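You operate a simulated robot arm through the tools that you are given. There is no shell and no other tool. Be economical: measure what you need, move in short steps, check, and stop when the job is done.

You are at the controls of a simulated two-armed robot. One attempt, no reset.

TASK
Take the relay from the top shelf of the wall rack and put it on the top of the wooden bench. Put the steel foot on the top shelf of the wall rack away on the left second shelf from the bottom of the long grey rack. Take the small wooden block and put it on the fourth shelf from the bottom of the narrow grey rack. Put the orange reflector from the middle shelf of the wall rack on the long yellow plate. Put the black sensor labelled "two left" from the top shelf of the wall rack on the side shelf of the air panel and the black sensor labelled "one right" on the middle shelf of the wall rack. The order is free. Set down upright: relay, steel foot, black sensor.

It is judged by the outcome, as a careful person would: the job done as asked, and still so three seconds after it is handed in. It fails if anything else is knocked over, pushed out of place, dropped, spilled or broken.

THE ROBOT
Two 7-joint arms with two-finger grippers on one trunk, on a base that drives. Base frame: it is fixed to the floor where the robot stands at the start and does not move with it; the origin is under the middle of the robot, x ahead of it, y to its left, z up; the surface under the hand at the start is at about z = 100. Units: cm, degrees, N and s.
The left shoulder is at the start at [7, 13.9, 133], the right one opposite. With the tool pointing down near the work surface each hand reaches from about 38 to 76 cm from the robot's upright axis, wherever it stands, measured 20 degrees to its own side. Places, roughly: black sensor [50, 100, 100]; fourth shelf of the narrow grey rack [-180, 180, 130]; left second shelf of the long grey rack [-900, 620, 60]; long yellow plate (11x17x3 cm) [50, 60, 70]; middle shelf of the wall rack [50, 70, 70]; reflector [50, 100, 75]; relay [50, 25, 100]; side shelf of the air panel (24x18 cm) [40, 374, 76]; small wooden block (8x3x4 cm) [50, 40, 70]; steel foot (8x8x10 cm) [50, 40, 100]; top of the wooden bench [-30, -340, 80]. Payload 3.43 kg a hand.
The TCP of each hand is the grasp point between the finger pads, 3 cm short of the fingertips. In the tool frame z runs along the fingers and y along their closing line. The gripper opens to 10.4 cm. The gripper's body begins 5.7 cm behind the TCP.
Orientation is that of the tool frame in the base frame, as a unit quaternion [x, y, z, w]. With the fingers straight down and closing along the base's y, the tool's x points along the base's -x, its y along +y and its z along -z.

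THE INTERFACE
- The arms move only by the tool send_rows. It takes "left_plan", "right_plan" or both (then of equal length, played together; a hand with none holds still); each is a list of rows, each a list of 6 numbers: the shift along the tool's x, y, z in units of 20 mm (1.0 is 20 mm), then the turn, a rotation vector about the tool's x, y, z in units of 8 degrees (1.0 is 8 degrees). In form: [[tx, ty, tz, ax, ay, az], ...]. A call has 1 to 8 rows; each row shifts and turns the commanded pose from where the row before left it, along the tool's axes as they then stand. "left_claw" and "right_claw" are, for a hand that has rows, the finger opening in cm, from 0 to 10.4, set as the call begins (left out, the last holds). A call with a number of a shift or a turn outside -1 to 1 is refused whole. A row lasts 0.2 s, in which the tool goes at most 5 cm and 8.6 degrees; a call with a longer step from one row to the next is refused whole, and so is a gripper value outside its range. A pose out of reach is approached as far as the arm can. The call stops where the force on the tool passes 40 N (or 10 N more than at its start, if that is more) or the arm is blocked; 0.2 s more then pass. The fingers move at their own pace (about 4.5 cm/s each) and stop on an object; they squeeze with about 40 N. The grip force told is the motor's: it shows also when the fingers shut on nothing. Time passes only in rows, and 0.2 s behind the last, so rows that do not move let the fingers close. It gives the time, the measured TCP pose, the force on the tool (base axes), the opening and the grip force at its end, in the units of the frame above (readings bear some noise), with the torque about the TCP (base axes, N m) and any sound that the robot's microphone picked up.
- Cameras (640 x 400 px; columns grow to the right, rows downward): "scene" is now at [11.86, 5.41, 154.59]; the picture's right is [0.60, -0.80, 0.00], its down [-0.57, -0.43, -0.70] and it looks along [0.56, 0.42, -0.71] (base axes); focal length 248 px, centre (320, 200). "left" rides on the left gripper at [6.7, -1.8, -9] in its tool frame; the picture's right is [0.25, 0.97, 0.00], its down [-0.73, 0.19, -0.66] and it looks along [-0.64, 0.17, 0.75] (tool axes); focal length 218 px, centre (320, 200). "right" rides on the right gripper at [6.7, 1.8, -9] in its tool frame; the picture's right is [-0.25, 0.97, 0.00], its down [-0.73, -0.19, -0.66] and it looks along [-0.64, -0.17, 0.75] (tool axes); focal length 218 px, centre (320, 200). There is no depth. A picture from a camera that has moved, and an enlarged one, comes with that camera's place and axes in the base frame and with its lens. The place of the scene camera against the robot may be out by one fixed shift of up to 1.2 cm in any direction.
- snapshot(camera): a new picture of that camera. It takes no simulated time.
- slide_trunk(by): slides the trunk up (or, below 0, down) by that many cm; the arms and the scene camera ride with it, the base frame stays. It gives what a move gives, with no picture.
- base_move(legs): drives the robot by 1 to 6 legs, each [ahead, left, turn to the left] in cm, cm and degrees, along the robot's own axes; the way and the turn of a leg run together, so that a leg with both is an arc; at most 150 cm and 180 degrees a leg. The arms and the cameras ride along, it lands a little off, and it stops where it bumps. It gives what a move gives.
- head_to(pan, tilt): turns the head with the scene camera to pan (to the left, within 86 degrees either way) and tilt (down, from -29 to 69), counted from straight ahead of the robot. It gives what a move gives.
- zoom(camera, box): a new picture of the part [left, top, right, bottom] of that camera's present view, enlarged. It takes no simulated time.
- sign_off(): hands the job in; it is judged then, once.

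Work in short steps. Places have to be worked out from the pictures, the camera data and where the tool is seen: move nearer, look again, correct. Check each grasp and each placing, and mend what went wrong. You have 186 turns and 174 pictures in all, those below and enlarged ones among them. Open the grippers and draw the arms clear of the work before you hand the job in, unless the task says otherwise.

The tools are called after ">>>" as name(argument=value, ...) on one line, values as JSON. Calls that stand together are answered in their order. send_rows: Moves the arms, as the interface text tells. Its arguments: {"type":"object","properties":{"left_plan":{"type":"array"},"left_claw":{"type":"number"},"right_plan":{"type":"array"},"right_claw":{"type":"number"}},"required":[]} The other tools are called the same way: slide_trunk (by) slides the trunk up or down; base_move (legs) drives the base; head_to (pan, tilt) turns the head that bears the scene camera; snapshot (camera) takes a picture; zoom (camera, box) takes an enlarged picture of a part of a camera's view; sign_off () hands the job in.

At the start:

```text
t: 0.0
left_ee_pos: [33.58, 42.95, 131.17]
left_ee_rot: [0.0, 1.0, 0.0, -0.001]
left_contact_force: [0.5, 0.9, 0.7]
left_ft_torque: [0.03, 0.06, 0.0]
left_width: 10.38
left_finger_force: 0.0
right_ee_pos: [44.27, 3.89, 133.7]
right_ee_rot: [0.001, 1.0, 0.0, 0.001]
right_contact_force: [0.0, 0.3, -0.4]
right_ft_torque: [-0.04, 0.01, -0.02]
right_width: 10.4
right_finger_force: 0.1
trunk travel left (down, up): [-82.5, 11.5]
robot x, y, heading: [0.34, 0.36, -0.1]
head pan, tilt: [37.2, 45.3]
```

scene: 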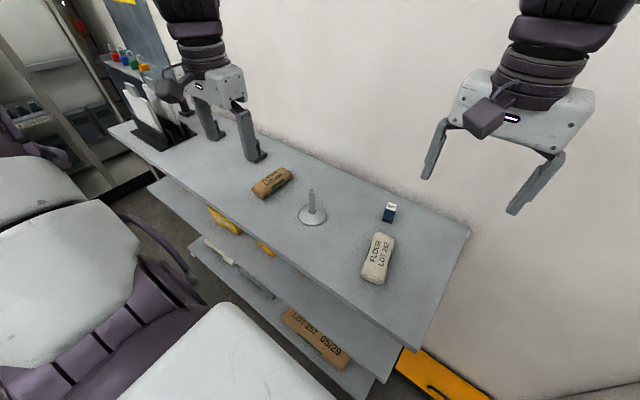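
right: 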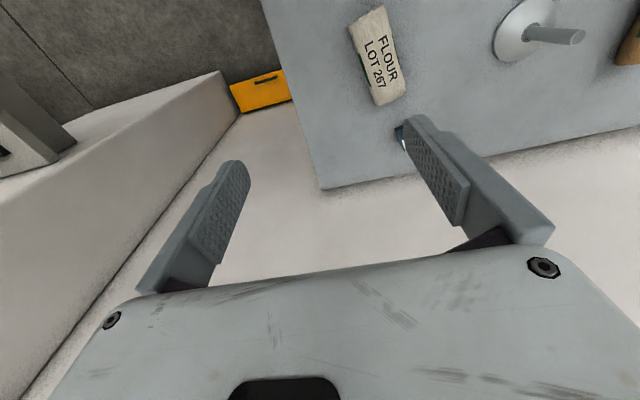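
left: 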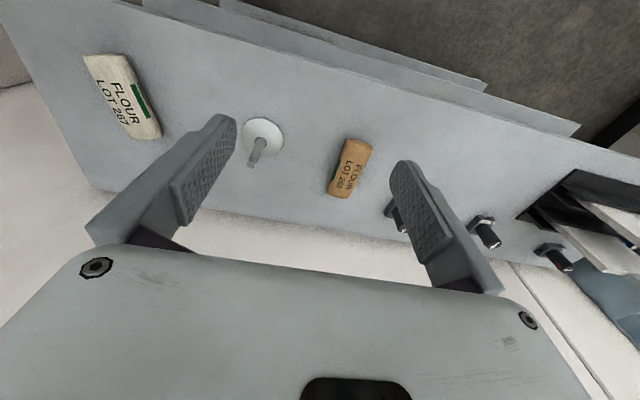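

I see three sensors behind the left hand, with the relay and steel foot nearer. I'll zoom in on the relevant areas first.

>>> zoom(camera="left", box=[320, 100, 640, 300])

>>> zoom(camera="scene", box=[140, 100, 460, 300])

>>> head_to(pan=70, tilt=25)

>>> snapshot(camera="scene")

```text
2.00 times, centred on (480, 200) of left
camera zoom: at [26.98, 41.2, 140.2], right [-0.25, 0.97, 0.0], down [0.73, 0.19, 0.66], along [0.64, 0.17, -0.75], focal length 436 px, centre (0, 200)
```

zoom: 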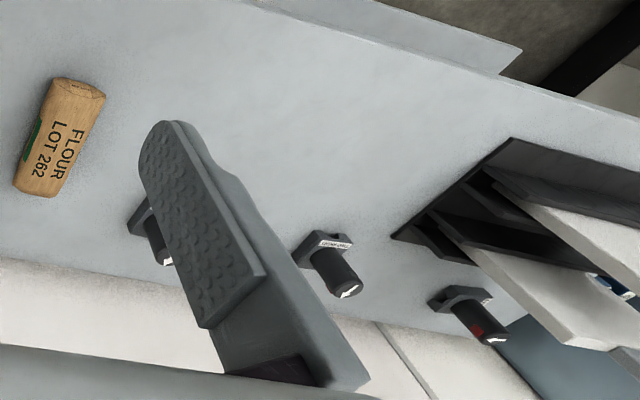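

```text
2.00 times, centred on (300, 200) of scene
camera zoom: at [11.86, 5.41, 154.59], right [0.6, -0.8, 0.0], down [-0.57, -0.43, -0.7], along [0.56, 0.42, -0.71], focal length 495 px, centre (360, 200)
```

zoom: 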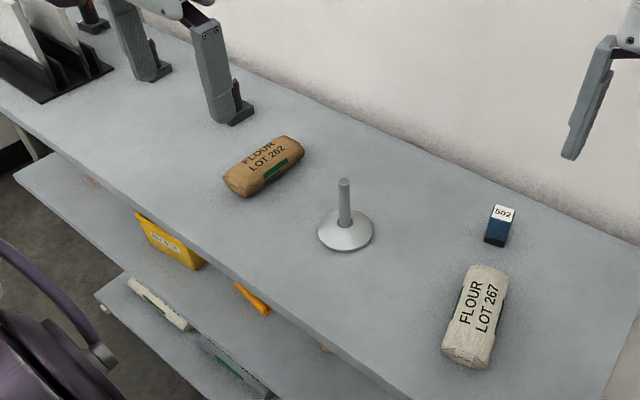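

```text
t: 1.0
left_ee_pos: [33.61, 42.97, 131.22]
left_ee_rot: [0.0, 1.0, 0.0, 0.0]
left_contact_force: [-0.8, 0.8, -0.3]
left_ft_torque: [0.0, -0.01, 0.01]
left_width: 10.4
left_finger_force: 0.0
right_ee_pos: [44.3, 3.94, 133.7]
right_ee_rot: [0.0, 1.0, 0.0, 0.0]
right_contact_force: [-0.1, 0.0, 0.1]
right_ft_torque: [-0.02, 0.0, 0.0]
right_width: 10.39
right_finger_force: 0.0
trunk travel left (down, up): [-82.5, 11.5]
robot x, y, heading: [0.13, 0.1, -0.1]
head pan, tilt: [70.0, 25.0]
```

```text
168 pictures are left
camera scene: at [8.56, 9.17, 157.68], right [0.94, -0.34, 0.0], down [-0.15, -0.4, -0.91], along [0.31, 0.85, -0.42], focal length 248 px, centre (320, 200)
```

scene: 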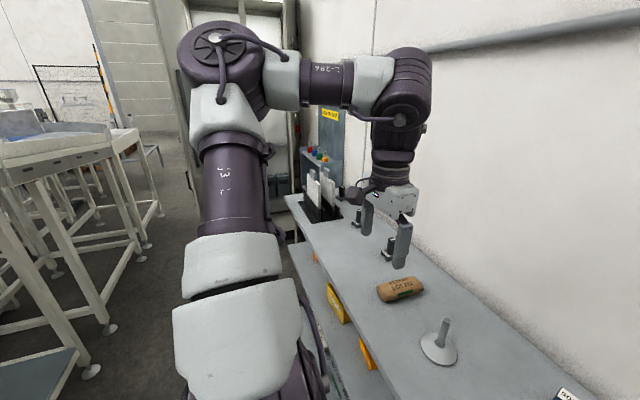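

Sensors stand at about x≈60, y≈69/95/120; relay ≈[60,17], foot ≈[48,35]. I'll zoom on the sensors and look down in front for the middle shelf.

>>> zoom(camera="scene", box=[270, 130, 470, 255])

>>> head_to(pan=86, tilt=10)

>>> snapshot(camera="scene")

>>> head_to(pan=-80, tilt=15)

>>> snapshot(camera="scene")

```text
3.20 times, centred on (370, 192) of scene
camera zoom: at [8.56, 9.17, 157.68], right [0.94, -0.34, 0.0], down [-0.15, -0.4, -0.91], along [0.31, 0.85, -0.42], focal length 792 px, centre (160, 224)
```

zoom: 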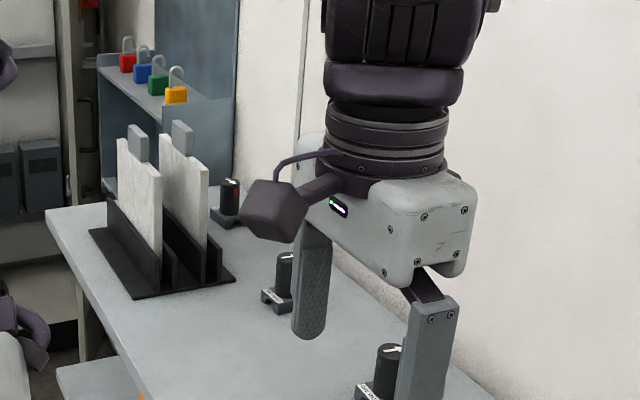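

```text
t: 1.8
left_ee_pos: [33.6, 42.97, 131.19]
left_ee_rot: [0.001, 1.0, 0.0, 0.0]
left_contact_force: [0.3, 0.1, -0.2]
left_ft_torque: [0.02, 0.01, 0.0]
left_width: 10.4
left_finger_force: 0.1
right_ee_pos: [44.42, 3.95, 133.84]
right_ee_rot: [0.0, 1.0, 0.0, 0.0]
right_contact_force: [0.0, -0.3, 1.1]
right_ft_torque: [0.0, -0.01, 0.02]
right_width: 10.4
right_finger_force: 0.1
trunk travel left (down, up): [-82.5, 11.5]
robot x, y, heading: [0.06, 0.31, -0.0]
head pan, tilt: [85.9, 10.0]
```

```text
166 pictures are left
camera scene: at [6.07, 9.79, 160.12], right [1.0, -0.07, 0.0], down [-0.01, -0.17, -0.98], along [0.07, 0.98, -0.17], focal length 248 px, centre (320, 200)
```

scene: 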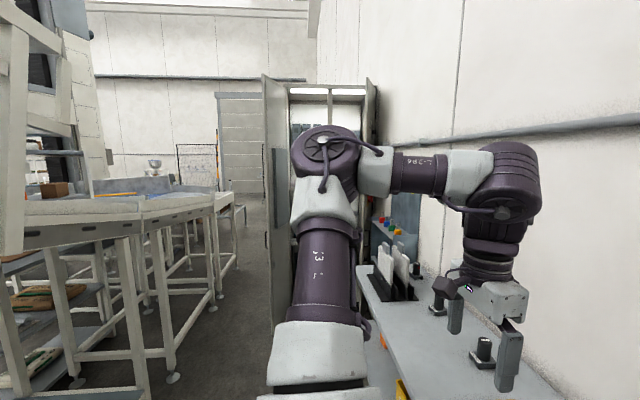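

```text
t: 4.3
left_ee_pos: [33.52, 43.1, 131.14]
left_ee_rot: [0.0, 1.0, 0.0, 0.0]
left_contact_force: [1.4, -0.1, -0.2]
left_ft_torque: [0.03, -0.02, 0.0]
left_width: 10.39
left_finger_force: 0.0
right_ee_pos: [44.28, 3.87, 133.82]
right_ee_rot: [0.001, 1.0, 0.001, 0.0]
right_contact_force: [0.1, 0.5, -0.2]
right_ft_torque: [-0.01, 0.03, 0.0]
right_width: 10.39
right_finger_force: 0.1
trunk travel left (down, up): [-82.5, 11.5]
robot x, y, heading: [0.45, 0.23, 0.0]
head pan, tilt: [-80.0, 15.0]
```

```text
165 pictures are left
camera scene: at [7.03, -8.68, 159.31], right [-0.98, -0.17, 0.0], down [-0.05, 0.25, -0.97], along [0.17, -0.95, -0.26], focal length 248 px, centre (320, 200)
```

scene: 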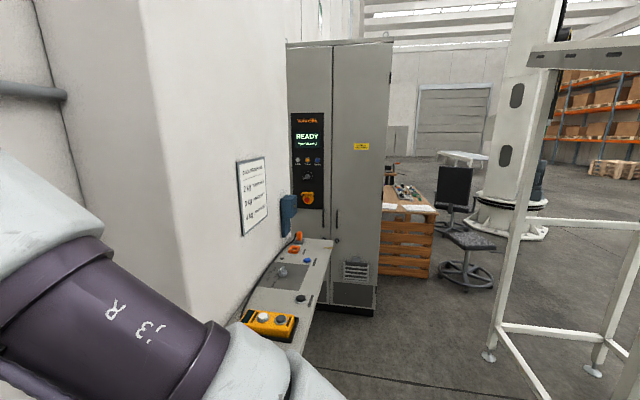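

The corridor to the left is clear. I'll drive 50 cm left along the rack and look at the sensors' labels.

>>> base_move(legs=[[0, 50, 0]])

>>> head_to(pan=35, tilt=45)

>>> snapshot(camera="scene")

>>> snapshot(camera="left")

```text
t: 7.2
left_ee_pos: [35.42, 91.8, 131.3]
left_ee_rot: [0.013, 1.0, 0.001, 0.0]
left_contact_force: [-0.4, -0.4, 0.0]
left_ft_torque: [0.04, -0.03, 0.01]
left_width: 10.38
left_finger_force: 0.1
right_ee_pos: [45.05, 52.58, 133.74]
right_ee_rot: [0.013, 1.0, 0.001, -0.001]
right_contact_force: [0.5, 0.3, -0.1]
right_ft_torque: [0.0, -0.01, -0.03]
right_width: 10.42
right_finger_force: 0.1
trunk travel left (down, up): [-82.5, 11.5]
robot x, y, heading: [0.91, 50.23, -1.8]
head pan, tilt: [-80.0, 15.0]
```

```text
t: 9.2
left_ee_pos: [35.51, 92.11, 131.31]
left_ee_rot: [0.013, 1.0, 0.0, 0.0]
left_contact_force: [0.4, 0.5, -0.3]
left_ft_torque: [0.03, -0.06, 0.0]
left_width: 10.42
left_finger_force: 0.0
right_ee_pos: [45.08, 52.74, 133.79]
right_ee_rot: [0.013, 1.0, 0.0, -0.001]
right_contact_force: [-0.4, -0.1, -0.1]
right_ft_torque: [0.05, -0.01, -0.01]
right_width: 10.42
right_finger_force: 0.1
trunk travel left (down, up): [-82.5, 11.5]
robot x, y, heading: [0.69, 49.99, -1.4]
head pan, tilt: [35.0, 45.0]
```

```text
164 pictures are left
camera scene: at [12.84, 54.93, 154.63], right [0.55, -0.83, 0.0], down [-0.59, -0.39, -0.71], along [0.59, 0.39, -0.71], focal length 248 px, centre (320, 200)
```

scene: 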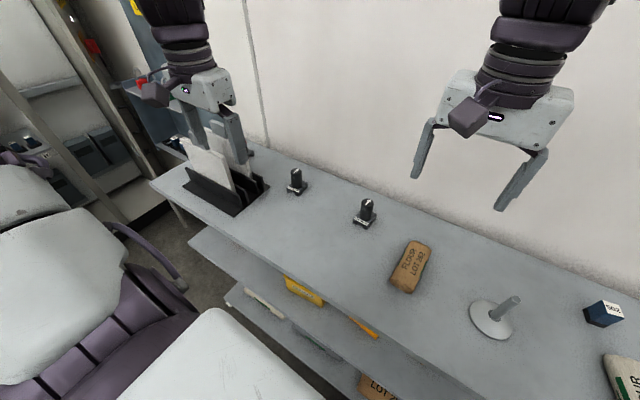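

```text
163 pictures are left
camera left: at [28.71, 90.54, 140.21], right [-0.23, 0.97, 0.0], down [0.73, 0.17, 0.66], along [0.64, 0.15, -0.75], focal length 218 px, centre (320, 200)
```

left: 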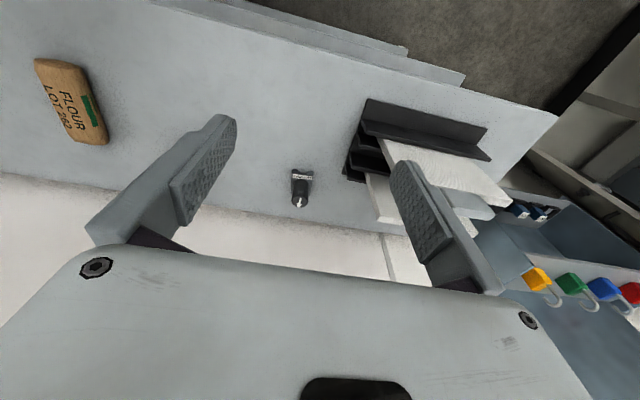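

Two sensors are in view now; zooming on both labels.

>>> zoom(camera="scene", box=[270, 155, 390, 235])

>>> zoom(camera="left", box=[260, 150, 340, 220])

```text
5.00 times, centred on (330, 195) of scene
camera zoom: at [12.84, 54.93, 154.63], right [0.55, -0.83, 0.0], down [-0.59, -0.39, -0.71], along [0.59, 0.39, -0.71], focal length 1238 px, centre (270, 225)
```

zoom: 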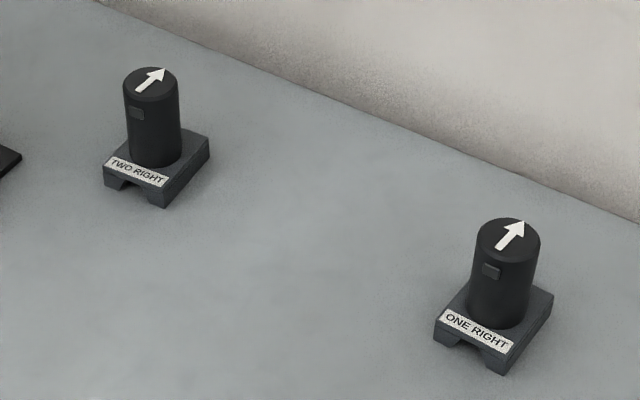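

```text
5.71 times, centred on (300, 185) of left
camera zoom: at [28.71, 90.54, 140.21], right [-0.23, 0.97, 0.0], down [0.73, 0.17, 0.66], along [0.64, 0.15, -0.75], focal length 1247 px, centre (434, 286)
```

zoom: 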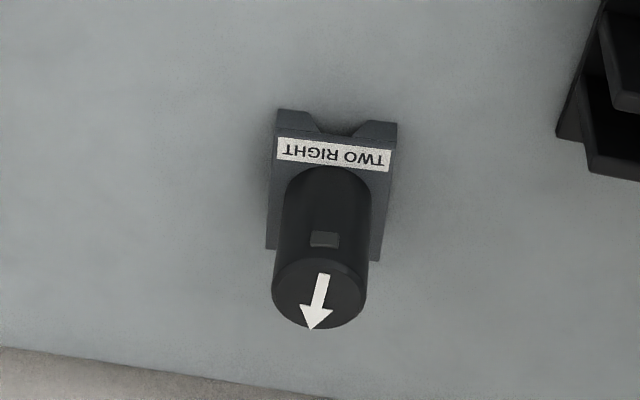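

The labels read "ONE RIGHT" (near [57,69]) and "TWO RIGHT" (near [59,95]); the third sensor is behind the boards. I'll back off 30 cm and lower the trunk to view the middle shelf.

>>> base_move(legs=[[-30, 0, 1.5]])

>>> slide_trunk(by=-50)

>>> head_to(pan=15, tilt=25)

>>> snapshot(camera="scene")

```text
t: 11.2
left_ee_pos: [5.23, 93.47, 131.14]
left_ee_rot: [0.001, 1.0, 0.0, -0.001]
left_contact_force: [0.6, -0.6, -0.6]
left_ft_torque: [-0.01, 0.02, -0.01]
left_width: 10.39
left_finger_force: 0.1
right_ee_pos: [15.9, 54.24, 133.69]
right_ee_rot: [0.0, 1.0, 0.0, -0.001]
right_contact_force: [-0.5, 0.3, 0.5]
right_ft_torque: [-0.04, 0.01, -0.02]
right_width: 10.38
right_finger_force: 0.1
trunk travel left (down, up): [-82.5, 11.5]
robot x, y, heading: [-28.82, 50.4, -0.3]
head pan, tilt: [35.0, 45.0]
```

```text
refused: -50 is not a number from -40 to 40
```

```text
t: 12.0
left_ee_pos: [4.81, 93.37, 131.14]
left_ee_rot: [0.001, 1.0, 0.0, 0.0]
left_contact_force: [0.7, 0.5, -0.8]
left_ft_torque: [-0.01, -0.01, 0.03]
left_width: 10.42
left_finger_force: 0.1
right_ee_pos: [15.58, 54.12, 133.82]
right_ee_rot: [0.001, 1.0, 0.0, 0.0]
right_contact_force: [-0.5, -0.5, -0.5]
right_ft_torque: [0.01, -0.02, 0.03]
right_width: 10.42
right_finger_force: 0.1
trunk travel left (down, up): [-82.5, 11.5]
robot x, y, heading: [-28.45, 50.57, -0.3]
head pan, tilt: [15.0, 25.0]
```

```text
160 pictures are left
camera scene: at [-14.49, 53.38, 157.69], right [0.26, -0.97, 0.0], down [-0.41, -0.11, -0.91], along [0.88, 0.23, -0.42], focal length 248 px, centre (320, 200)
```

scene: 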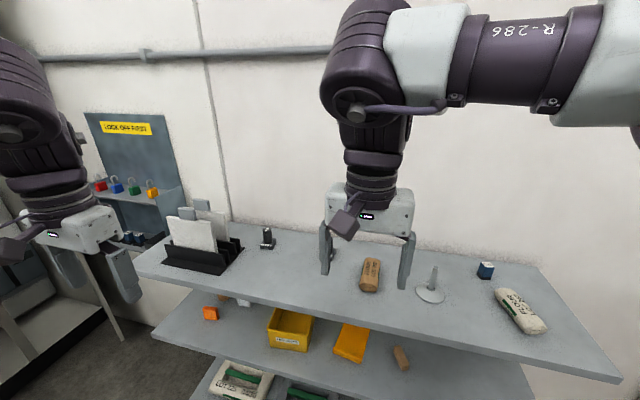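

Good view. I'll lower the trunk 40 cm to look into the middle shelf.

>>> slide_trunk(by=-40)

>>> snapshot(camera="scene")

```text
t: 15.9
left_ee_pos: [4.93, 93.44, 91.16]
left_ee_rot: [0.002, 1.0, 0.0, -0.001]
left_contact_force: [-0.3, 0.6, 0.0]
left_ft_torque: [-0.01, 0.02, 0.0]
left_width: 10.4
left_finger_force: 0.0
right_ee_pos: [15.74, 54.27, 93.88]
right_ee_rot: [0.0, 1.0, 0.0, 0.001]
right_contact_force: [0.5, -0.3, -0.2]
right_ft_torque: [0.0, 0.02, -0.02]
right_width: 10.38
right_finger_force: 0.0
trunk travel left (down, up): [-42.5, 51.5]
robot x, y, heading: [-28.62, 50.54, -0.2]
head pan, tilt: [15.0, 25.0]
```

```text
159 pictures are left
camera scene: at [-14.39, 53.36, 117.69], right [0.26, -0.97, 0.0], down [-0.41, -0.11, -0.91], along [0.88, 0.23, -0.42], focal length 248 px, centre (320, 200)
```

scene: 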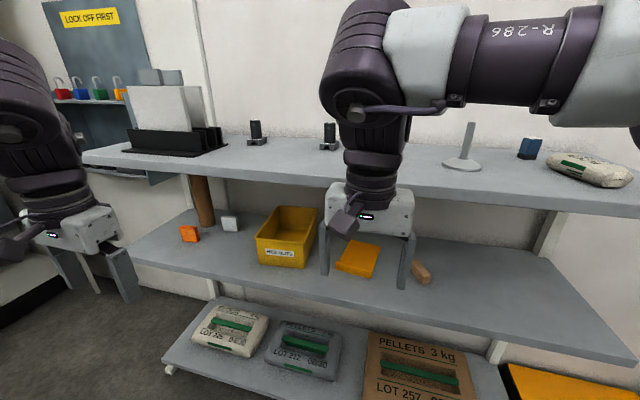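

Middle shelf: reflector ≈[43,114], plate ≈[43,57], block ≈[42,41], free space near y≈95 and y<35. I zoom to get orientations.

>>> zoom(camera="scene", box=[320, 210, 480, 310])

>>> zoom(camera="scene", box=[150, 180, 310, 280])

```text
4.00 times, centred on (400, 260) of scene
camera zoom: at [-14.39, 53.36, 117.69], right [0.26, -0.97, 0.0], down [-0.41, -0.11, -0.91], along [0.88, 0.23, -0.42], focal length 990 px, centre (0, -40)
```

zoom: 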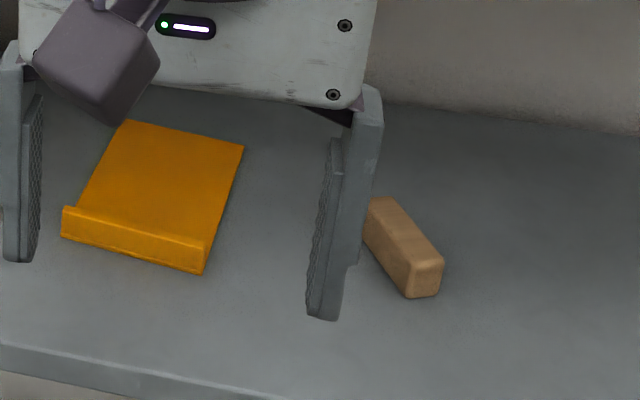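

```text
4.00 times, centred on (230, 230) of scene
camera zoom: at [-14.39, 53.36, 117.69], right [0.26, -0.97, 0.0], down [-0.41, -0.11, -0.91], along [0.88, 0.23, -0.42], focal length 990 px, centre (680, 80)
```

zoom: 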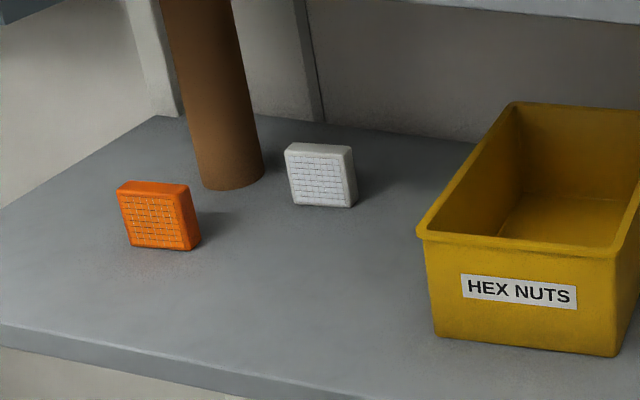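

Reflector stands at ≈[42.5,113], plate centre ≈[47.5,57]. I'll drive 32 cm left so the left hand can take the reflector and the right hand the "ONE RIGHT" sensor, then tilt both hands 45° forward.

>>> base_move(legs=[[0, 32, 0.3]])

>>> send_rows(left_plan=[[-1, -0.8, 0, 0, -0.94, 0], [-1, -0.8, 0, 0, -0.94, 0], [-1, -0.8, 0.3, 0, -0.94, 0], [-0.8, -0.8, 0.5, 0, -0.94, 0], [-0.7, -0.8, 0.6, 0, -0.94, 0], [-0.5, -0.8, 0.6, 0, -0.94, 0]], right_plan=[[-0.5, -1, 0, 0, -0.94, 0], [-0.5, -1, 0, 0, -0.94, 0], [-0.5, -1, 0.3, 0, -0.94, 0], [-0.5, -1, 0.5, 0, -0.94, 0], [-0.5, -1, 0.5, 0, -0.94, 0], [-0.5, -1, 0.5, 0, -0.94, 0]])

>>> head_to(pan=15, tilt=30)

>>> snapshot(camera="scene")

>>> snapshot(camera="left")

```text
t: 18.0
left_ee_pos: [4.98, 126.37, 91.05]
left_ee_rot: [0.0, 1.0, 0.0, 0.001]
left_contact_force: [-0.3, -0.4, -0.1]
left_ft_torque: [0.01, -0.02, 0.0]
left_width: 10.4
left_finger_force: 0.1
right_ee_pos: [15.72, 87.22, 93.78]
right_ee_rot: [0.0, 1.0, 0.0, 0.0]
right_contact_force: [0.1, -0.1, -0.1]
right_ft_torque: [-0.01, -0.01, 0.0]
right_width: 10.4
right_finger_force: 0.0
trunk travel left (down, up): [-42.5, 51.5]
robot x, y, heading: [-28.6, 83.17, 0.2]
head pan, tilt: [15.0, 25.0]
```

```text
t: 19.4
left_ee_pos: [16.12, 116.31, 90.33]
left_ee_rot: [0.0, 0.923, 0.001, 0.385]
left_contact_force: [0.5, -0.2, -0.8]
left_ft_torque: [-0.01, 0.02, 0.01]
left_width: 10.41
left_finger_force: 0.0
right_ee_pos: [26.83, 71.03, 99.71]
right_ee_rot: [-0.002, 0.924, 0.001, 0.382]
right_contact_force: [0.4, -0.6, -0.8]
right_ft_torque: [0.02, 0.04, 0.01]
right_width: 10.38
right_finger_force: 0.0
right hand out of reach, approached as far as the arm can: row 1, 2, 3, 4, 5, 6
trunk travel left (down, up): [-42.5, 51.5]
robot x, y, heading: [-28.37, 83.25, 0.1]
head pan, tilt: [15.0, 25.0]
```

```text
t: 20.1
left_ee_pos: [16.21, 116.56, 90.24]
left_ee_rot: [0.0, 0.923, 0.0, 0.384]
left_contact_force: [0.6, 0.7, 0.6]
left_ft_torque: [0.01, 0.0, 0.0]
left_width: 10.41
left_finger_force: 0.1
right_ee_pos: [26.69, 71.17, 99.77]
right_ee_rot: [-0.001, 0.925, 0.0, 0.381]
right_contact_force: [-0.9, 1.0, 1.0]
right_ft_torque: [-0.03, -0.01, 0.02]
right_width: 10.39
right_finger_force: 0.1
trunk travel left (down, up): [-42.5, 51.5]
robot x, y, heading: [-28.33, 83.14, 0.0]
head pan, tilt: [15.0, 30.0]
```

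```text
156 pictures are left
camera scene: at [-14.54, 86.17, 116.89], right [0.26, -0.97, 0.0], down [-0.48, -0.13, -0.87], along [0.84, 0.22, -0.5], focal length 248 px, centre (320, 200)
```

scene: 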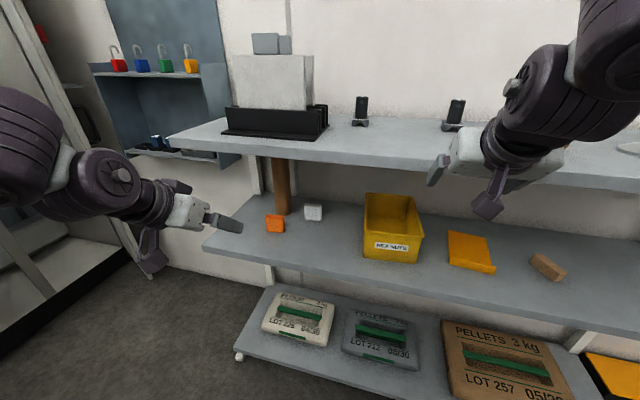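

```text
155 pictures are left
camera left: at [5.1, 114.78, 92.0], right [-0.18, 0.97, -0.18], down [0.05, 0.19, 0.98], along [0.98, 0.17, -0.08], focal length 218 px, centre (320, 200)
```

left: 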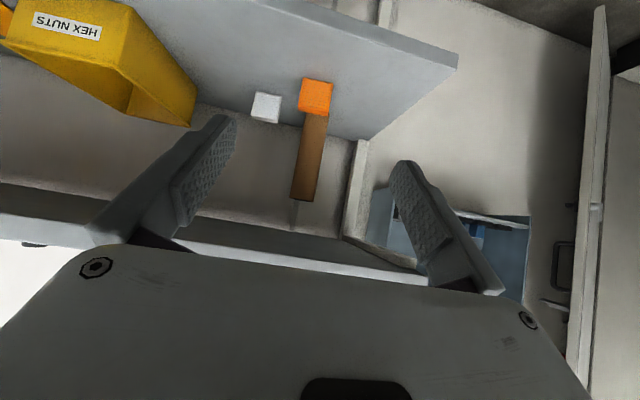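

Reflector's base centre estimated at about [42,115]. Moving the left hand to a pre-grasp in front of it.

>>> send_rows(left_plan=[[-0.38, -0.09, 1, 0, 0, 0], [-0.38, -0.09, 1, 0, 0, 0], [-0.38, -0.09, 1, 0, 0, 0], [-0.38, -0.09, 1, 0, 0, 0], [-0.38, -0.09, 1, 0, 0, 0], [-0.38, -0.09, 1, 0, 0, 0], [-0.38, -0.09, 1, 0, 0, 0]], left_claw=10.4)

>>> snapshot(camera="left")

>>> zoom(camera="scene", box=[160, 140, 360, 265])

```text
t: 21.7
left_ee_pos: [29.9, 115.3, 84.1]
left_ee_rot: [0.0, 0.924, 0.001, 0.383]
left_contact_force: [-0.7, 0.1, 0.3]
left_ft_torque: [-0.02, 0.0, -0.01]
left_width: 10.39
left_finger_force: 0.1
right_ee_pos: [26.81, 71.15, 99.69]
right_ee_rot: [-0.001, 0.924, -0.001, 0.382]
right_contact_force: [0.5, 0.1, -0.5]
right_ft_torque: [-0.01, 0.04, 0.04]
right_width: 10.37
right_finger_force: 0.0
trunk travel left (down, up): [-42.5, 51.5]
robot x, y, heading: [-28.37, 83.33, -0.2]
head pan, tilt: [15.0, 30.0]
```

```text
154 pictures are left
camera left: at [18.92, 113.52, 85.7], right [-0.18, 0.97, -0.18], down [0.05, 0.19, 0.98], along [0.98, 0.17, -0.08], focal length 218 px, centre (320, 200)
```

left: 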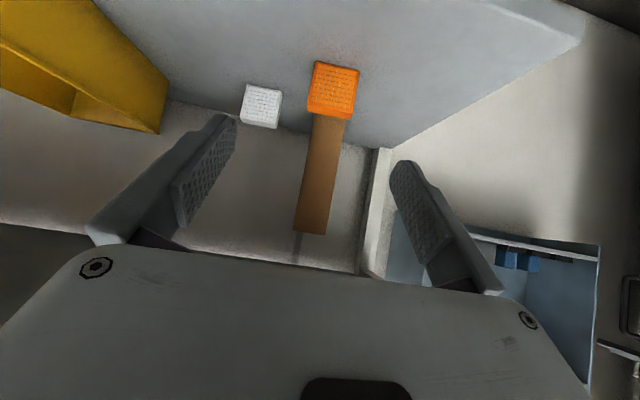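

```text
3.20 times, centred on (260, 202) of scene
camera zoom: at [-14.44, 86.14, 116.88], right [0.26, -0.97, 0.0], down [-0.48, -0.13, -0.87], along [0.84, 0.22, -0.5], focal length 792 px, centre (512, 192)
```

zoom: 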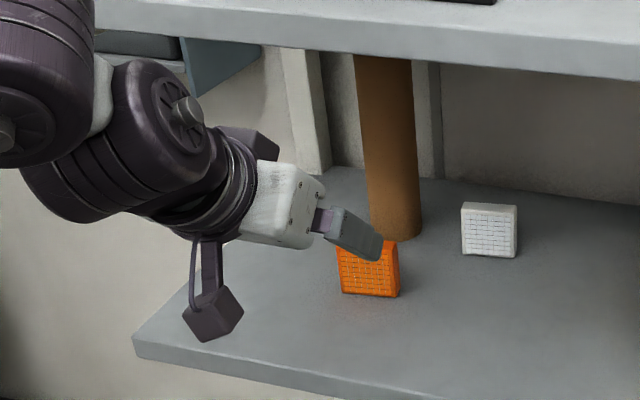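

Hand camera puts the reflector's centre at about [41.2,116.5]. I'll advance along the tool axis around it.

>>> send_rows(left_plan=[[-0.05, 0.3, 0.94, 0, 0, 0], [-0.05, 0.3, 0.94, 0, 0, 0], [-0.05, 0, 0.94, 0, 0, 0], [-0.05, 0, 0.94, 0, 0, 0], [-0.05, 0, 0.94, 0, 0, 0], [-0.05, 0, 0.94, 0, 0, 0], [-0.05, 0, 0.94, 0, 0, 0], [-0.05, 0, 0.94, 0, 0, 0]])

>>> snapshot(camera="left")

>>> zoom(camera="scene", box=[160, 140, 360, 265])

```text
t: 23.5
left_ee_pos: [41.21, 116.51, 73.99]
left_ee_rot: [0.0, 0.924, -0.001, 0.382]
left_contact_force: [0.7, -0.4, -0.5]
left_ft_torque: [-0.01, 0.01, -0.02]
left_width: 10.41
left_finger_force: 0.1
right_ee_pos: [26.73, 71.25, 99.68]
right_ee_rot: [-0.002, 0.924, 0.0, 0.383]
right_contact_force: [-0.7, 0.2, -0.5]
right_ft_torque: [0.0, -0.02, -0.02]
right_width: 10.42
right_finger_force: 0.1
trunk travel left (down, up): [-42.5, 51.5]
robot x, y, heading: [-28.67, 83.3, -0.3]
head pan, tilt: [15.0, 30.0]
```

```text
152 pictures are left
camera left: at [30.16, 114.81, 75.71], right [-0.18, 0.97, -0.18], down [0.05, 0.19, 0.98], along [0.98, 0.17, -0.08], focal length 218 px, centre (320, 200)
```

left: 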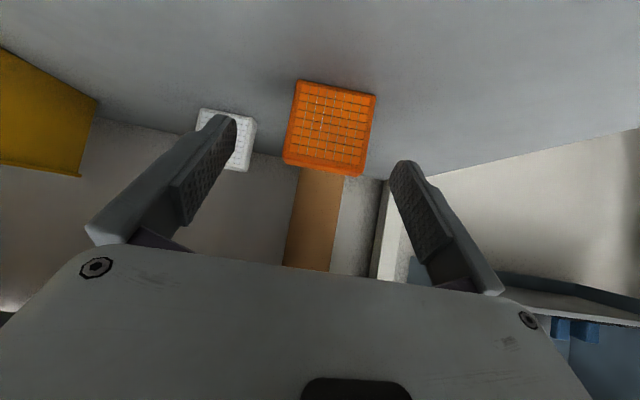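

```text
3.20 times, centred on (260, 202) of scene
camera zoom: at [-14.43, 86.14, 116.88], right [0.26, -0.97, 0.0], down [-0.48, -0.13, -0.87], along [0.84, 0.22, -0.5], focal length 792 px, centre (512, 192)
```

zoom: 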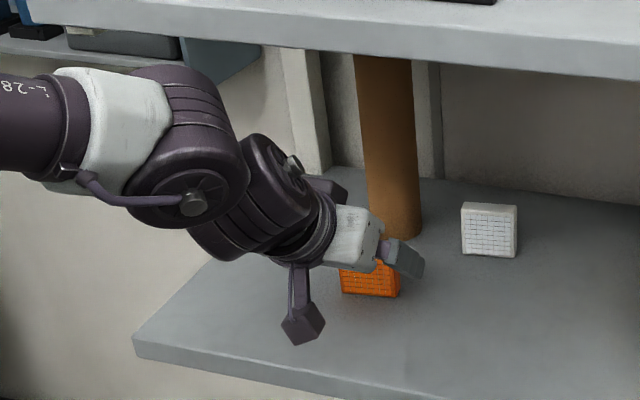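

Comparing views, the shelf is nearer z≈68 and the reflector centre ≈[43.5,116.7]. Advance 3.2 cm more and look.

>>> send_rows(left_plan=[[0, 0, 0.8, 0, 0, 0], [0, 0, 0.8, 0, 0, 0]])

>>> snapshot(camera="left")

>>> zoom(camera="scene", box=[240, 190, 320, 240])

```text
t: 24.1
left_ee_pos: [43.41, 116.47, 72.01]
left_ee_rot: [0.0, 0.924, 0.0, 0.383]
left_contact_force: [0.1, 0.5, 0.4]
left_ft_torque: [-0.03, 0.02, -0.02]
left_width: 10.43
left_finger_force: 0.1
right_ee_pos: [26.68, 71.09, 99.8]
right_ee_rot: [-0.002, 0.924, 0.0, 0.382]
right_contact_force: [-0.8, -0.1, 0.8]
right_ft_torque: [0.01, 0.02, -0.03]
right_width: 10.41
right_finger_force: 0.0
trunk travel left (down, up): [-42.5, 51.5]
robot x, y, heading: [-28.44, 83.63, -0.1]
head pan, tilt: [15.0, 30.0]
```

```text
150 pictures are left
camera left: at [32.41, 114.78, 73.58], right [-0.18, 0.97, -0.18], down [0.05, 0.19, 0.98], along [0.98, 0.17, -0.08], focal length 218 px, centre (320, 200)
```

left: 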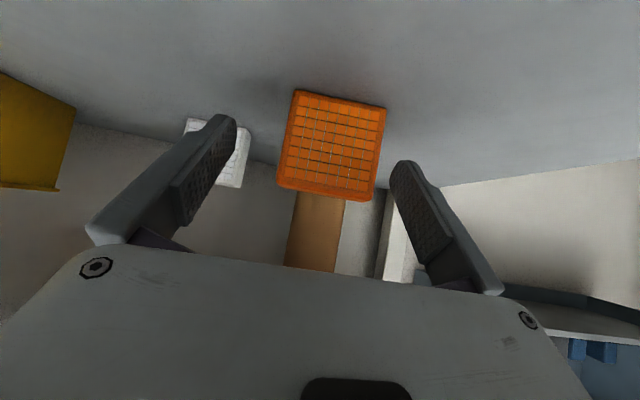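

```text
8.00 times, centred on (280, 215) of scene
camera zoom: at [-14.49, 86.15, 116.89], right [0.26, -0.97, 0.0], down [-0.48, -0.13, -0.87], along [0.84, 0.22, -0.5], focal length 1981 px, centre (640, 80)
```

zoom: 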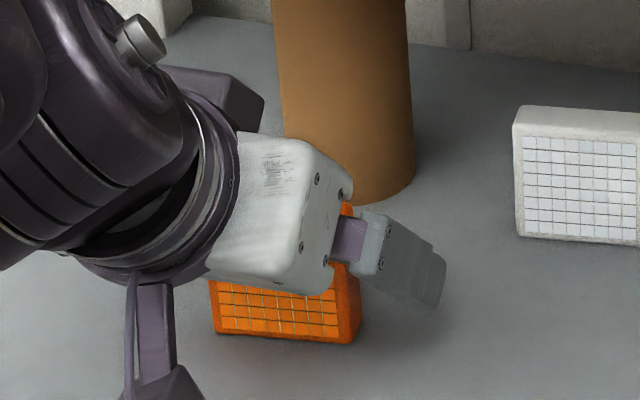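

The reflector spans z≈67.5–72.3 with its face at x≈43.5; a bit further in, then close.

>>> send_rows(left_plan=[[-0.1, 0, 0.45, 0, 0, 0], [-0.1, 0, 0.45, 0, 0, 0]])

>>> send_rows(left_plan=[[0, 0, 0, 0, 0, 0], [0, 0, 0, 0, 0, 0], [0, 0, 0, 0, 0, 0], [0, 0, 0, 0, 0, 0], [0, 0, 0, 0, 0, 0]], left_claw=0)

>>> snapshot(camera="left")

```text
t: 24.7
left_ee_pos: [44.6, 116.59, 71.0]
left_ee_rot: [0.0, 0.923, 0.0, 0.384]
left_contact_force: [0.6, 0.1, 0.5]
left_ft_torque: [0.0, -0.01, -0.02]
left_width: 10.41
left_finger_force: 0.1
right_ee_pos: [26.73, 71.18, 99.7]
right_ee_rot: [-0.001, 0.924, 0.0, 0.382]
right_contact_force: [-0.7, -0.2, -0.2]
right_ft_torque: [-0.06, 0.0, 0.0]
right_width: 10.38
right_finger_force: 0.0
trunk travel left (down, up): [-42.5, 51.5]
robot x, y, heading: [-28.61, 83.19, 0.1]
head pan, tilt: [15.0, 30.0]
```

```text
t: 25.9
left_ee_pos: [44.67, 116.61, 71.16]
left_ee_rot: [0.001, 0.924, -0.001, 0.383]
left_contact_force: [-0.3, -0.4, -0.4]
left_ft_torque: [0.05, 0.0, -0.01]
left_width: 6.02
left_finger_force: 40.4
right_ee_pos: [26.75, 71.17, 99.78]
right_ee_rot: [-0.001, 0.924, -0.001, 0.382]
right_contact_force: [0.3, -0.4, 0.2]
right_ft_torque: [0.02, 0.03, 0.01]
right_width: 10.39
right_finger_force: 0.0
trunk travel left (down, up): [-42.5, 51.5]
robot x, y, heading: [-28.44, 83.24, 0.1]
head pan, tilt: [15.0, 30.0]
```

```text
148 pictures are left
camera left: at [33.72, 114.87, 72.67], right [-0.18, 0.97, -0.18], down [0.05, 0.19, 0.98], along [0.98, 0.17, -0.08], focal length 218 px, centre (320, 200)
```

left: 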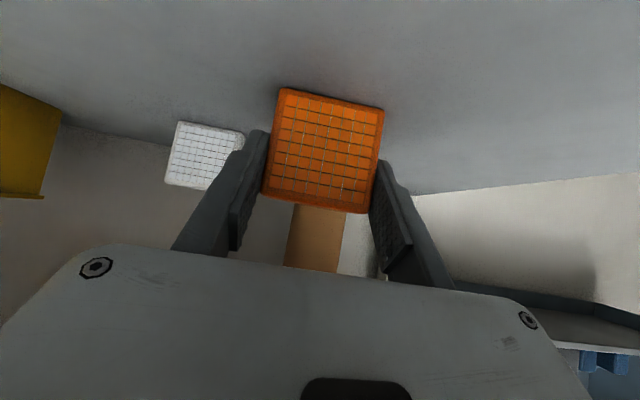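

Gripped at 6.0 cm, so the middle shelf is at z≈66. Lift straight up, then retreat along the tool axis.

>>> send_rows(left_plan=[[-0.6, 0, -0.6, 0, 0, 0], [-0.6, 0, -0.6, 0, 0, 0], [0, 0, -1, 0, 0, 0], [0, 0, -1, 0, 0, 0], [0, 0, -1, 0, 0, 0], [0, 0, -1, 0, 0, 0], [0, 0, -1, 0, 0, 0], [0, 0, -1, 0, 0, 0]])

>>> send_rows(left_plan=[[0.5, 0, -1, 0, 0, 0], [0.5, 0, -1, 0, 0, 0], [0.5, 0, -1, 0, 0, 0], [0.5, 0, -1, 0, 0, 0], [0.5, 0, -1, 0, 0, 0]])

>>> snapshot(camera="scene")

```text
t: 27.7
left_ee_pos: [36.38, 116.66, 82.91]
left_ee_rot: [-0.001, 0.923, 0.001, 0.384]
left_contact_force: [1.1, 0.7, -0.1]
left_ft_torque: [0.04, -0.04, 0.02]
left_width: 5.99
left_finger_force: 40.0
right_ee_pos: [26.71, 71.17, 99.76]
right_ee_rot: [-0.001, 0.924, 0.0, 0.383]
right_contact_force: [0.1, 0.4, 0.0]
right_ft_torque: [-0.03, -0.01, 0.02]
right_width: 10.39
right_finger_force: 0.1
trunk travel left (down, up): [-42.5, 51.5]
robot x, y, heading: [-28.53, 82.85, 0.1]
head pan, tilt: [15.0, 30.0]
```

```text
t: 28.9
left_ee_pos: [25.82, 116.63, 86.26]
left_ee_rot: [0.0, 0.924, 0.001, 0.383]
left_contact_force: [-0.6, 0.2, -2.0]
left_ft_torque: [0.01, 0.02, 0.02]
left_width: 5.98
left_finger_force: 40.3
right_ee_pos: [26.62, 71.05, 99.72]
right_ee_rot: [-0.001, 0.924, 0.0, 0.383]
right_contact_force: [0.6, 0.1, 0.6]
right_ft_torque: [0.0, -0.02, 0.01]
right_width: 10.39
right_finger_force: 0.1
trunk travel left (down, up): [-42.5, 51.5]
robot x, y, heading: [-28.71, 83.32, -0.2]
head pan, tilt: [15.0, 30.0]
```

```text
147 pictures are left
camera scene: at [-14.6, 86.14, 116.9], right [0.26, -0.97, 0.0], down [-0.48, -0.13, -0.87], along [0.84, 0.22, -0.5], focal length 248 px, centre (320, 200)
```

scene: 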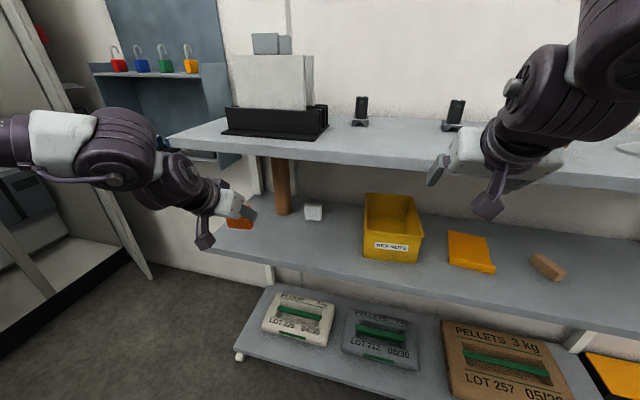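

Reflector held. Before raising the trunk I'll pull both hands back from the rack's front edge, then raise 30 cm for the top shelf.

>>> send_rows(left_plan=[[0.7, 0, -0.7, 0, 0, 0], [0.7, 0, -0.7, 0, 0, 0], [0.7, 0, -0.7, 0, 0, 0], [0.7, 0, -0.7, 0, 0, 0]], right_plan=[[0.5, 0, -0.5, 0, 0, 0], [0.5, 0, -0.5, 0, 0, 0], [0.5, 0, -0.5, 0, 0, 0], [0.5, 0, -0.5, 0, 0, 0]])

>>> slide_trunk(by=30)

>>> head_to(pan=0, tilt=40)

>>> snapshot(camera="scene")

>>> snapshot(camera="right")

```text
t: 29.9
left_ee_pos: [17.88, 116.55, 86.38]
left_ee_rot: [0.001, 0.923, -0.001, 0.384]
left_contact_force: [0.0, -0.4, -0.8]
left_ft_torque: [0.02, -0.01, 0.02]
left_width: 5.99
left_finger_force: 39.6
right_ee_pos: [24.31, 69.29, 102.0]
right_ee_rot: [-0.001, 0.924, 0.001, 0.383]
right_contact_force: [-0.2, -0.3, 0.0]
right_ft_torque: [-0.03, 0.01, 0.0]
right_width: 10.4
right_finger_force: 0.0
right hand out of reach, approached as far as the arm can: row 1, 2, 3, 4
trunk travel left (down, up): [-42.5, 51.5]
robot x, y, heading: [-28.76, 83.58, -0.2]
head pan, tilt: [15.0, 30.0]
```

```text
t: 32.9
left_ee_pos: [18.01, 116.64, 116.19]
left_ee_rot: [0.0, 0.923, 0.0, 0.384]
left_contact_force: [-1.1, -1.0, -0.5]
left_ft_torque: [0.0, 0.01, 0.0]
left_width: 5.94
left_finger_force: 39.6
right_ee_pos: [24.42, 69.23, 132.0]
right_ee_rot: [0.0, 0.924, 0.0, 0.383]
right_contact_force: [-0.3, 0.2, 0.1]
right_ft_torque: [-0.02, -0.02, -0.01]
right_width: 10.39
right_finger_force: 0.0
trunk travel left (down, up): [-72.5, 21.5]
robot x, y, heading: [-28.84, 83.35, -0.1]
head pan, tilt: [15.0, 30.0]
```

```text
t: 33.7
left_ee_pos: [17.87, 116.57, 116.29]
left_ee_rot: [0.0, 0.924, 0.0, 0.383]
left_contact_force: [0.0, -0.4, -0.7]
left_ft_torque: [-0.01, 0.04, 0.01]
left_width: 5.93
left_finger_force: 39.9
right_ee_pos: [24.41, 69.28, 132.02]
right_ee_rot: [-0.001, 0.924, 0.0, 0.382]
right_contact_force: [0.7, 0.4, -0.8]
right_ft_torque: [0.0, -0.02, 0.0]
right_width: 10.4
right_finger_force: 0.2
trunk travel left (down, up): [-72.5, 21.5]
robot x, y, heading: [-28.59, 83.24, 0.4]
head pan, tilt: [0.0, 40.0]
```

```text
146 pictures are left
camera scene: at [-14.74, 83.81, 145.36], right [0.0, -1.0, 0.0], down [-0.64, 0.0, -0.77], along [0.77, 0.0, -0.64], focal length 248 px, centre (320, 200)
```

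scene: 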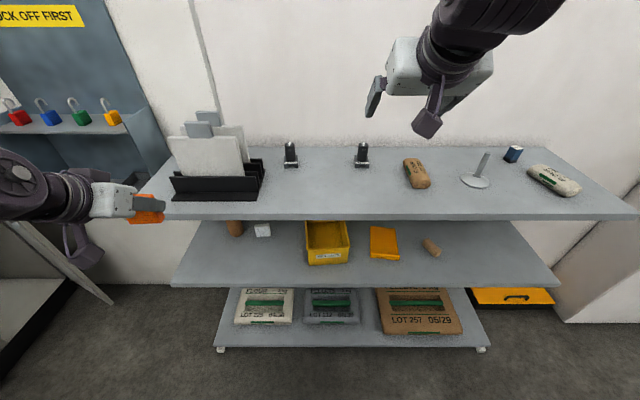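

```text
145 pictures are left
camera right: at [13.37, 70.94, 133.45], right [0.18, 0.97, 0.18], down [0.05, -0.19, 0.98], along [0.98, -0.16, -0.08], focal length 218 px, centre (320, 200)
```

right: 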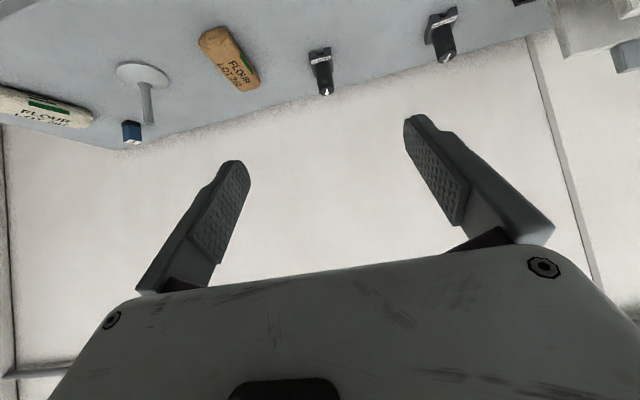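

ONE RIGHT is at ≈[57.5,69.6]. Moving the right hand toward it along a descending line.

>>> send_rows(right_plan=[[-0.2, 0, 1, 0, 0, 0], [-0.2, 0, 1, 0, 0, 0], [-0.2, 0, 1, 0, 0, 0], [-0.2, 0, 1, 0, 0, 0], [-0.2, 0, 1, 0, 0, 0], [-0.2, 0, 1, 0, 0, 0], [-0.2, 0, 1, 0, 0, 0], [-0.2, 0, 1, 0, 0, 0]], right_claw=10.4)

>>> snapshot(camera="right")

```text
t: 35.5
left_ee_pos: [18.07, 116.54, 116.34]
left_ee_rot: [0.0, 0.924, 0.0, 0.383]
left_contact_force: [-0.7, 0.2, 0.1]
left_ft_torque: [0.05, 0.02, -0.01]
left_width: 5.93
left_finger_force: 39.9
right_ee_pos: [38.25, 69.28, 122.82]
right_ee_rot: [-0.001, 0.924, 0.001, 0.383]
right_contact_force: [0.7, 0.4, -0.4]
right_ft_torque: [0.01, 0.01, 0.02]
right_width: 10.4
right_finger_force: 0.1
trunk travel left (down, up): [-72.5, 21.5]
robot x, y, heading: [-28.33, 83.52, 0.1]
head pan, tilt: [0.0, 40.0]
```

```text
144 pictures are left
camera right: at [27.13, 70.98, 124.28], right [0.18, 0.97, 0.18], down [0.05, -0.19, 0.98], along [0.98, -0.17, -0.08], focal length 218 px, centre (320, 200)
```

right: 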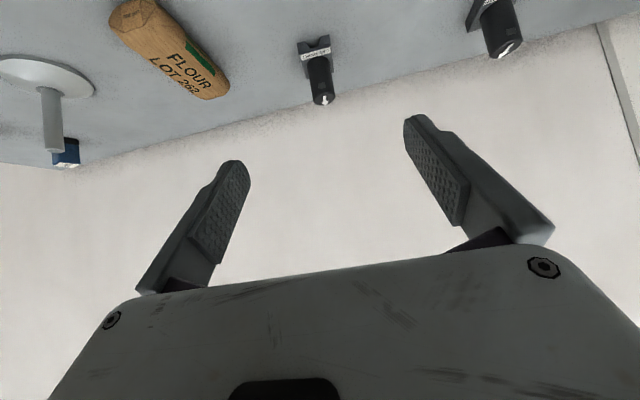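

Sensor at ≈[57.5,69,107 top]. Continue closer.

>>> send_rows(right_plan=[[-0.13, -0.02, 1, 0, 0, 0], [-0.13, -0.02, 1, 0, 0, 0], [-0.13, -0.02, 1, 0, 0, 0], [-0.13, -0.02, 1, 0, 0, 0], [-0.13, -0.02, 1, 0, 0, 0], [-0.13, -0.02, 1, 0, 0, 0], [-0.13, -0.02, 1, 0, 0, 0]])

>>> snapshot(camera="right")

>>> zoom(camera="scene", box=[300, 110, 420, 185])

```text
t: 37.1
left_ee_pos: [18.03, 116.61, 116.19]
left_ee_rot: [0.001, 0.923, -0.001, 0.384]
left_contact_force: [0.2, 0.7, 0.4]
left_ft_torque: [-0.03, 0.03, 0.01]
left_width: 5.91
left_finger_force: 40.1
right_ee_pos: [49.41, 69.18, 114.06]
right_ee_rot: [-0.001, 0.925, 0.0, 0.381]
right_contact_force: [0.4, 0.0, 0.5]
right_ft_torque: [0.0, 0.02, 0.01]
right_width: 10.39
right_finger_force: 0.1
trunk travel left (down, up): [-72.5, 21.5]
robot x, y, heading: [-28.85, 83.22, -0.1]
head pan, tilt: [0.0, 40.0]
```

```text
143 pictures are left
camera right: at [38.3, 70.83, 115.55], right [0.18, 0.97, 0.18], down [0.05, -0.19, 0.98], along [0.98, -0.16, -0.08], focal length 218 px, centre (320, 200)
```

right: 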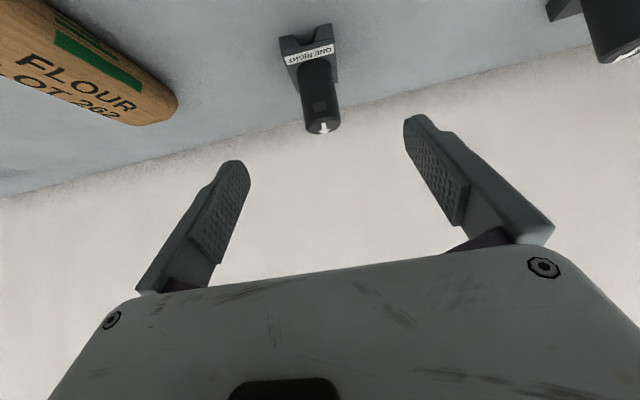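

```text
5.33 times, centred on (360, 148) of scene
camera zoom: at [-14.63, 83.82, 145.34], right [0.0, -1.0, 0.0], down [-0.64, 0.0, -0.77], along [0.77, 0.0, -0.64], focal length 1321 px, centre (107, 480)
```

zoom: 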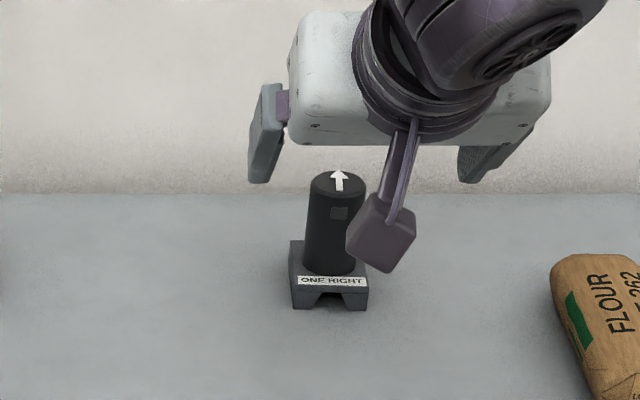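

Aligned in y. Advance 11.5 cm along the tool axis to straddle the cylinder at z≈106.

>>> send_rows(right_plan=[[0, 0, 0.95, 0, 0, 0], [0, 0, 0.95, 0, 0, 0], [0, 0, 0.95, 0, 0, 0], [0, 0, 0.95, 0, 0, 0], [0, 0, 0.95, 0, 0, 0], [0, 0, 0.95, 0, 0, 0]])

>>> snapshot(camera="right")

>>> zoom(camera="scene", box=[300, 110, 420, 185])

```text
t: 38.5
left_ee_pos: [18.03, 116.57, 116.19]
left_ee_rot: [0.0, 0.923, 0.0, 0.384]
left_contact_force: [-0.1, 0.2, -0.6]
left_ft_torque: [0.0, 0.03, -0.01]
left_width: 5.91
left_finger_force: 39.6
right_ee_pos: [57.22, 69.0, 106.06]
right_ee_rot: [0.001, 0.925, 0.0, 0.381]
right_contact_force: [-0.1, 1.2, 0.0]
right_ft_torque: [-0.02, 0.0, 0.04]
right_width: 10.42
right_finger_force: 0.0
trunk travel left (down, up): [-72.5, 21.5]
robot x, y, heading: [-28.59, 83.28, 0.1]
head pan, tilt: [0.0, 40.0]
```

```text
141 pictures are left
camera right: at [46.15, 70.77, 107.59], right [0.18, 0.97, 0.18], down [0.05, -0.19, 0.98], along [0.98, -0.17, -0.09], focal length 218 px, centre (320, 200)
```

right: 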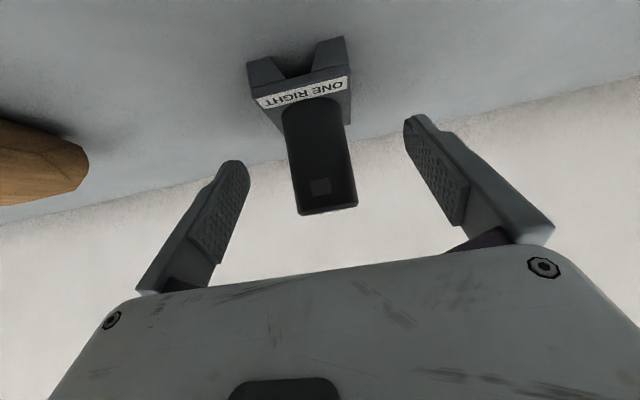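

```text
5.33 times, centred on (360, 148) of scene
camera zoom: at [-14.65, 83.81, 145.34], right [0.0, -1.0, 0.0], down [-0.64, 0.0, -0.77], along [0.77, 0.0, -0.64], focal length 1321 px, centre (107, 480)
```

zoom: 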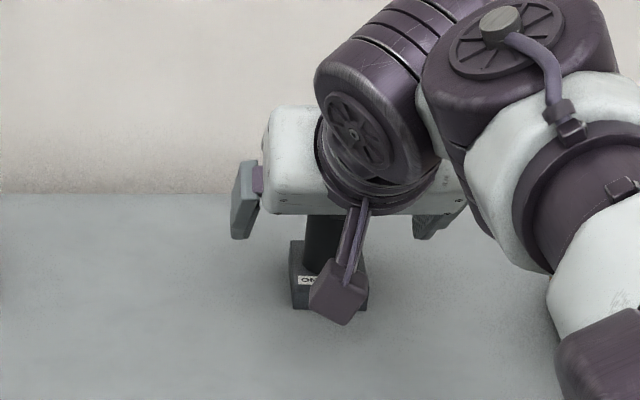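

Sensor appears slightly ahead of the pads; move 1.8 cm straight forward (+X) and recheck.

>>> send_rows(right_plan=[[-0.32, 0.05, 0.32, 0, 0, 0], [-0.32, 0.05, 0.32, 0, 0, 0]])

>>> snapshot(camera="right")

```text
t: 39.1
left_ee_pos: [17.99, 116.72, 116.25]
left_ee_rot: [0.0, 0.923, 0.0, 0.384]
left_contact_force: [1.0, 0.0, -0.7]
left_ft_torque: [0.02, 0.04, -0.01]
left_width: 5.88
left_finger_force: 40.0
right_ee_pos: [57.6, 68.73, 105.94]
right_ee_rot: [-0.001, 0.924, 0.001, 0.382]
right_contact_force: [-0.6, -0.1, -0.6]
right_ft_torque: [-0.01, -0.01, 0.0]
right_width: 10.4
right_finger_force: 0.0
right hand out of reach, approached as far as the arm can: row 1, 2
trunk travel left (down, up): [-72.5, 21.5]
robot x, y, heading: [-28.73, 83.37, 0.0]
head pan, tilt: [0.0, 40.0]
```

```text
139 pictures are left
camera right: at [46.51, 70.37, 107.54], right [0.18, 0.97, 0.18], down [0.05, -0.19, 0.98], along [0.98, -0.17, -0.09], focal length 218 px, centre (320, 200)
```

right: 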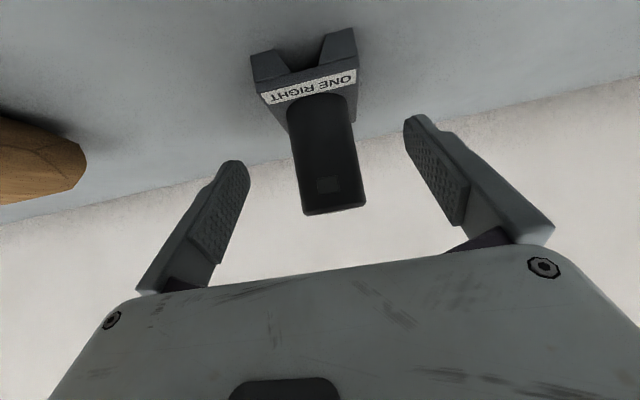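

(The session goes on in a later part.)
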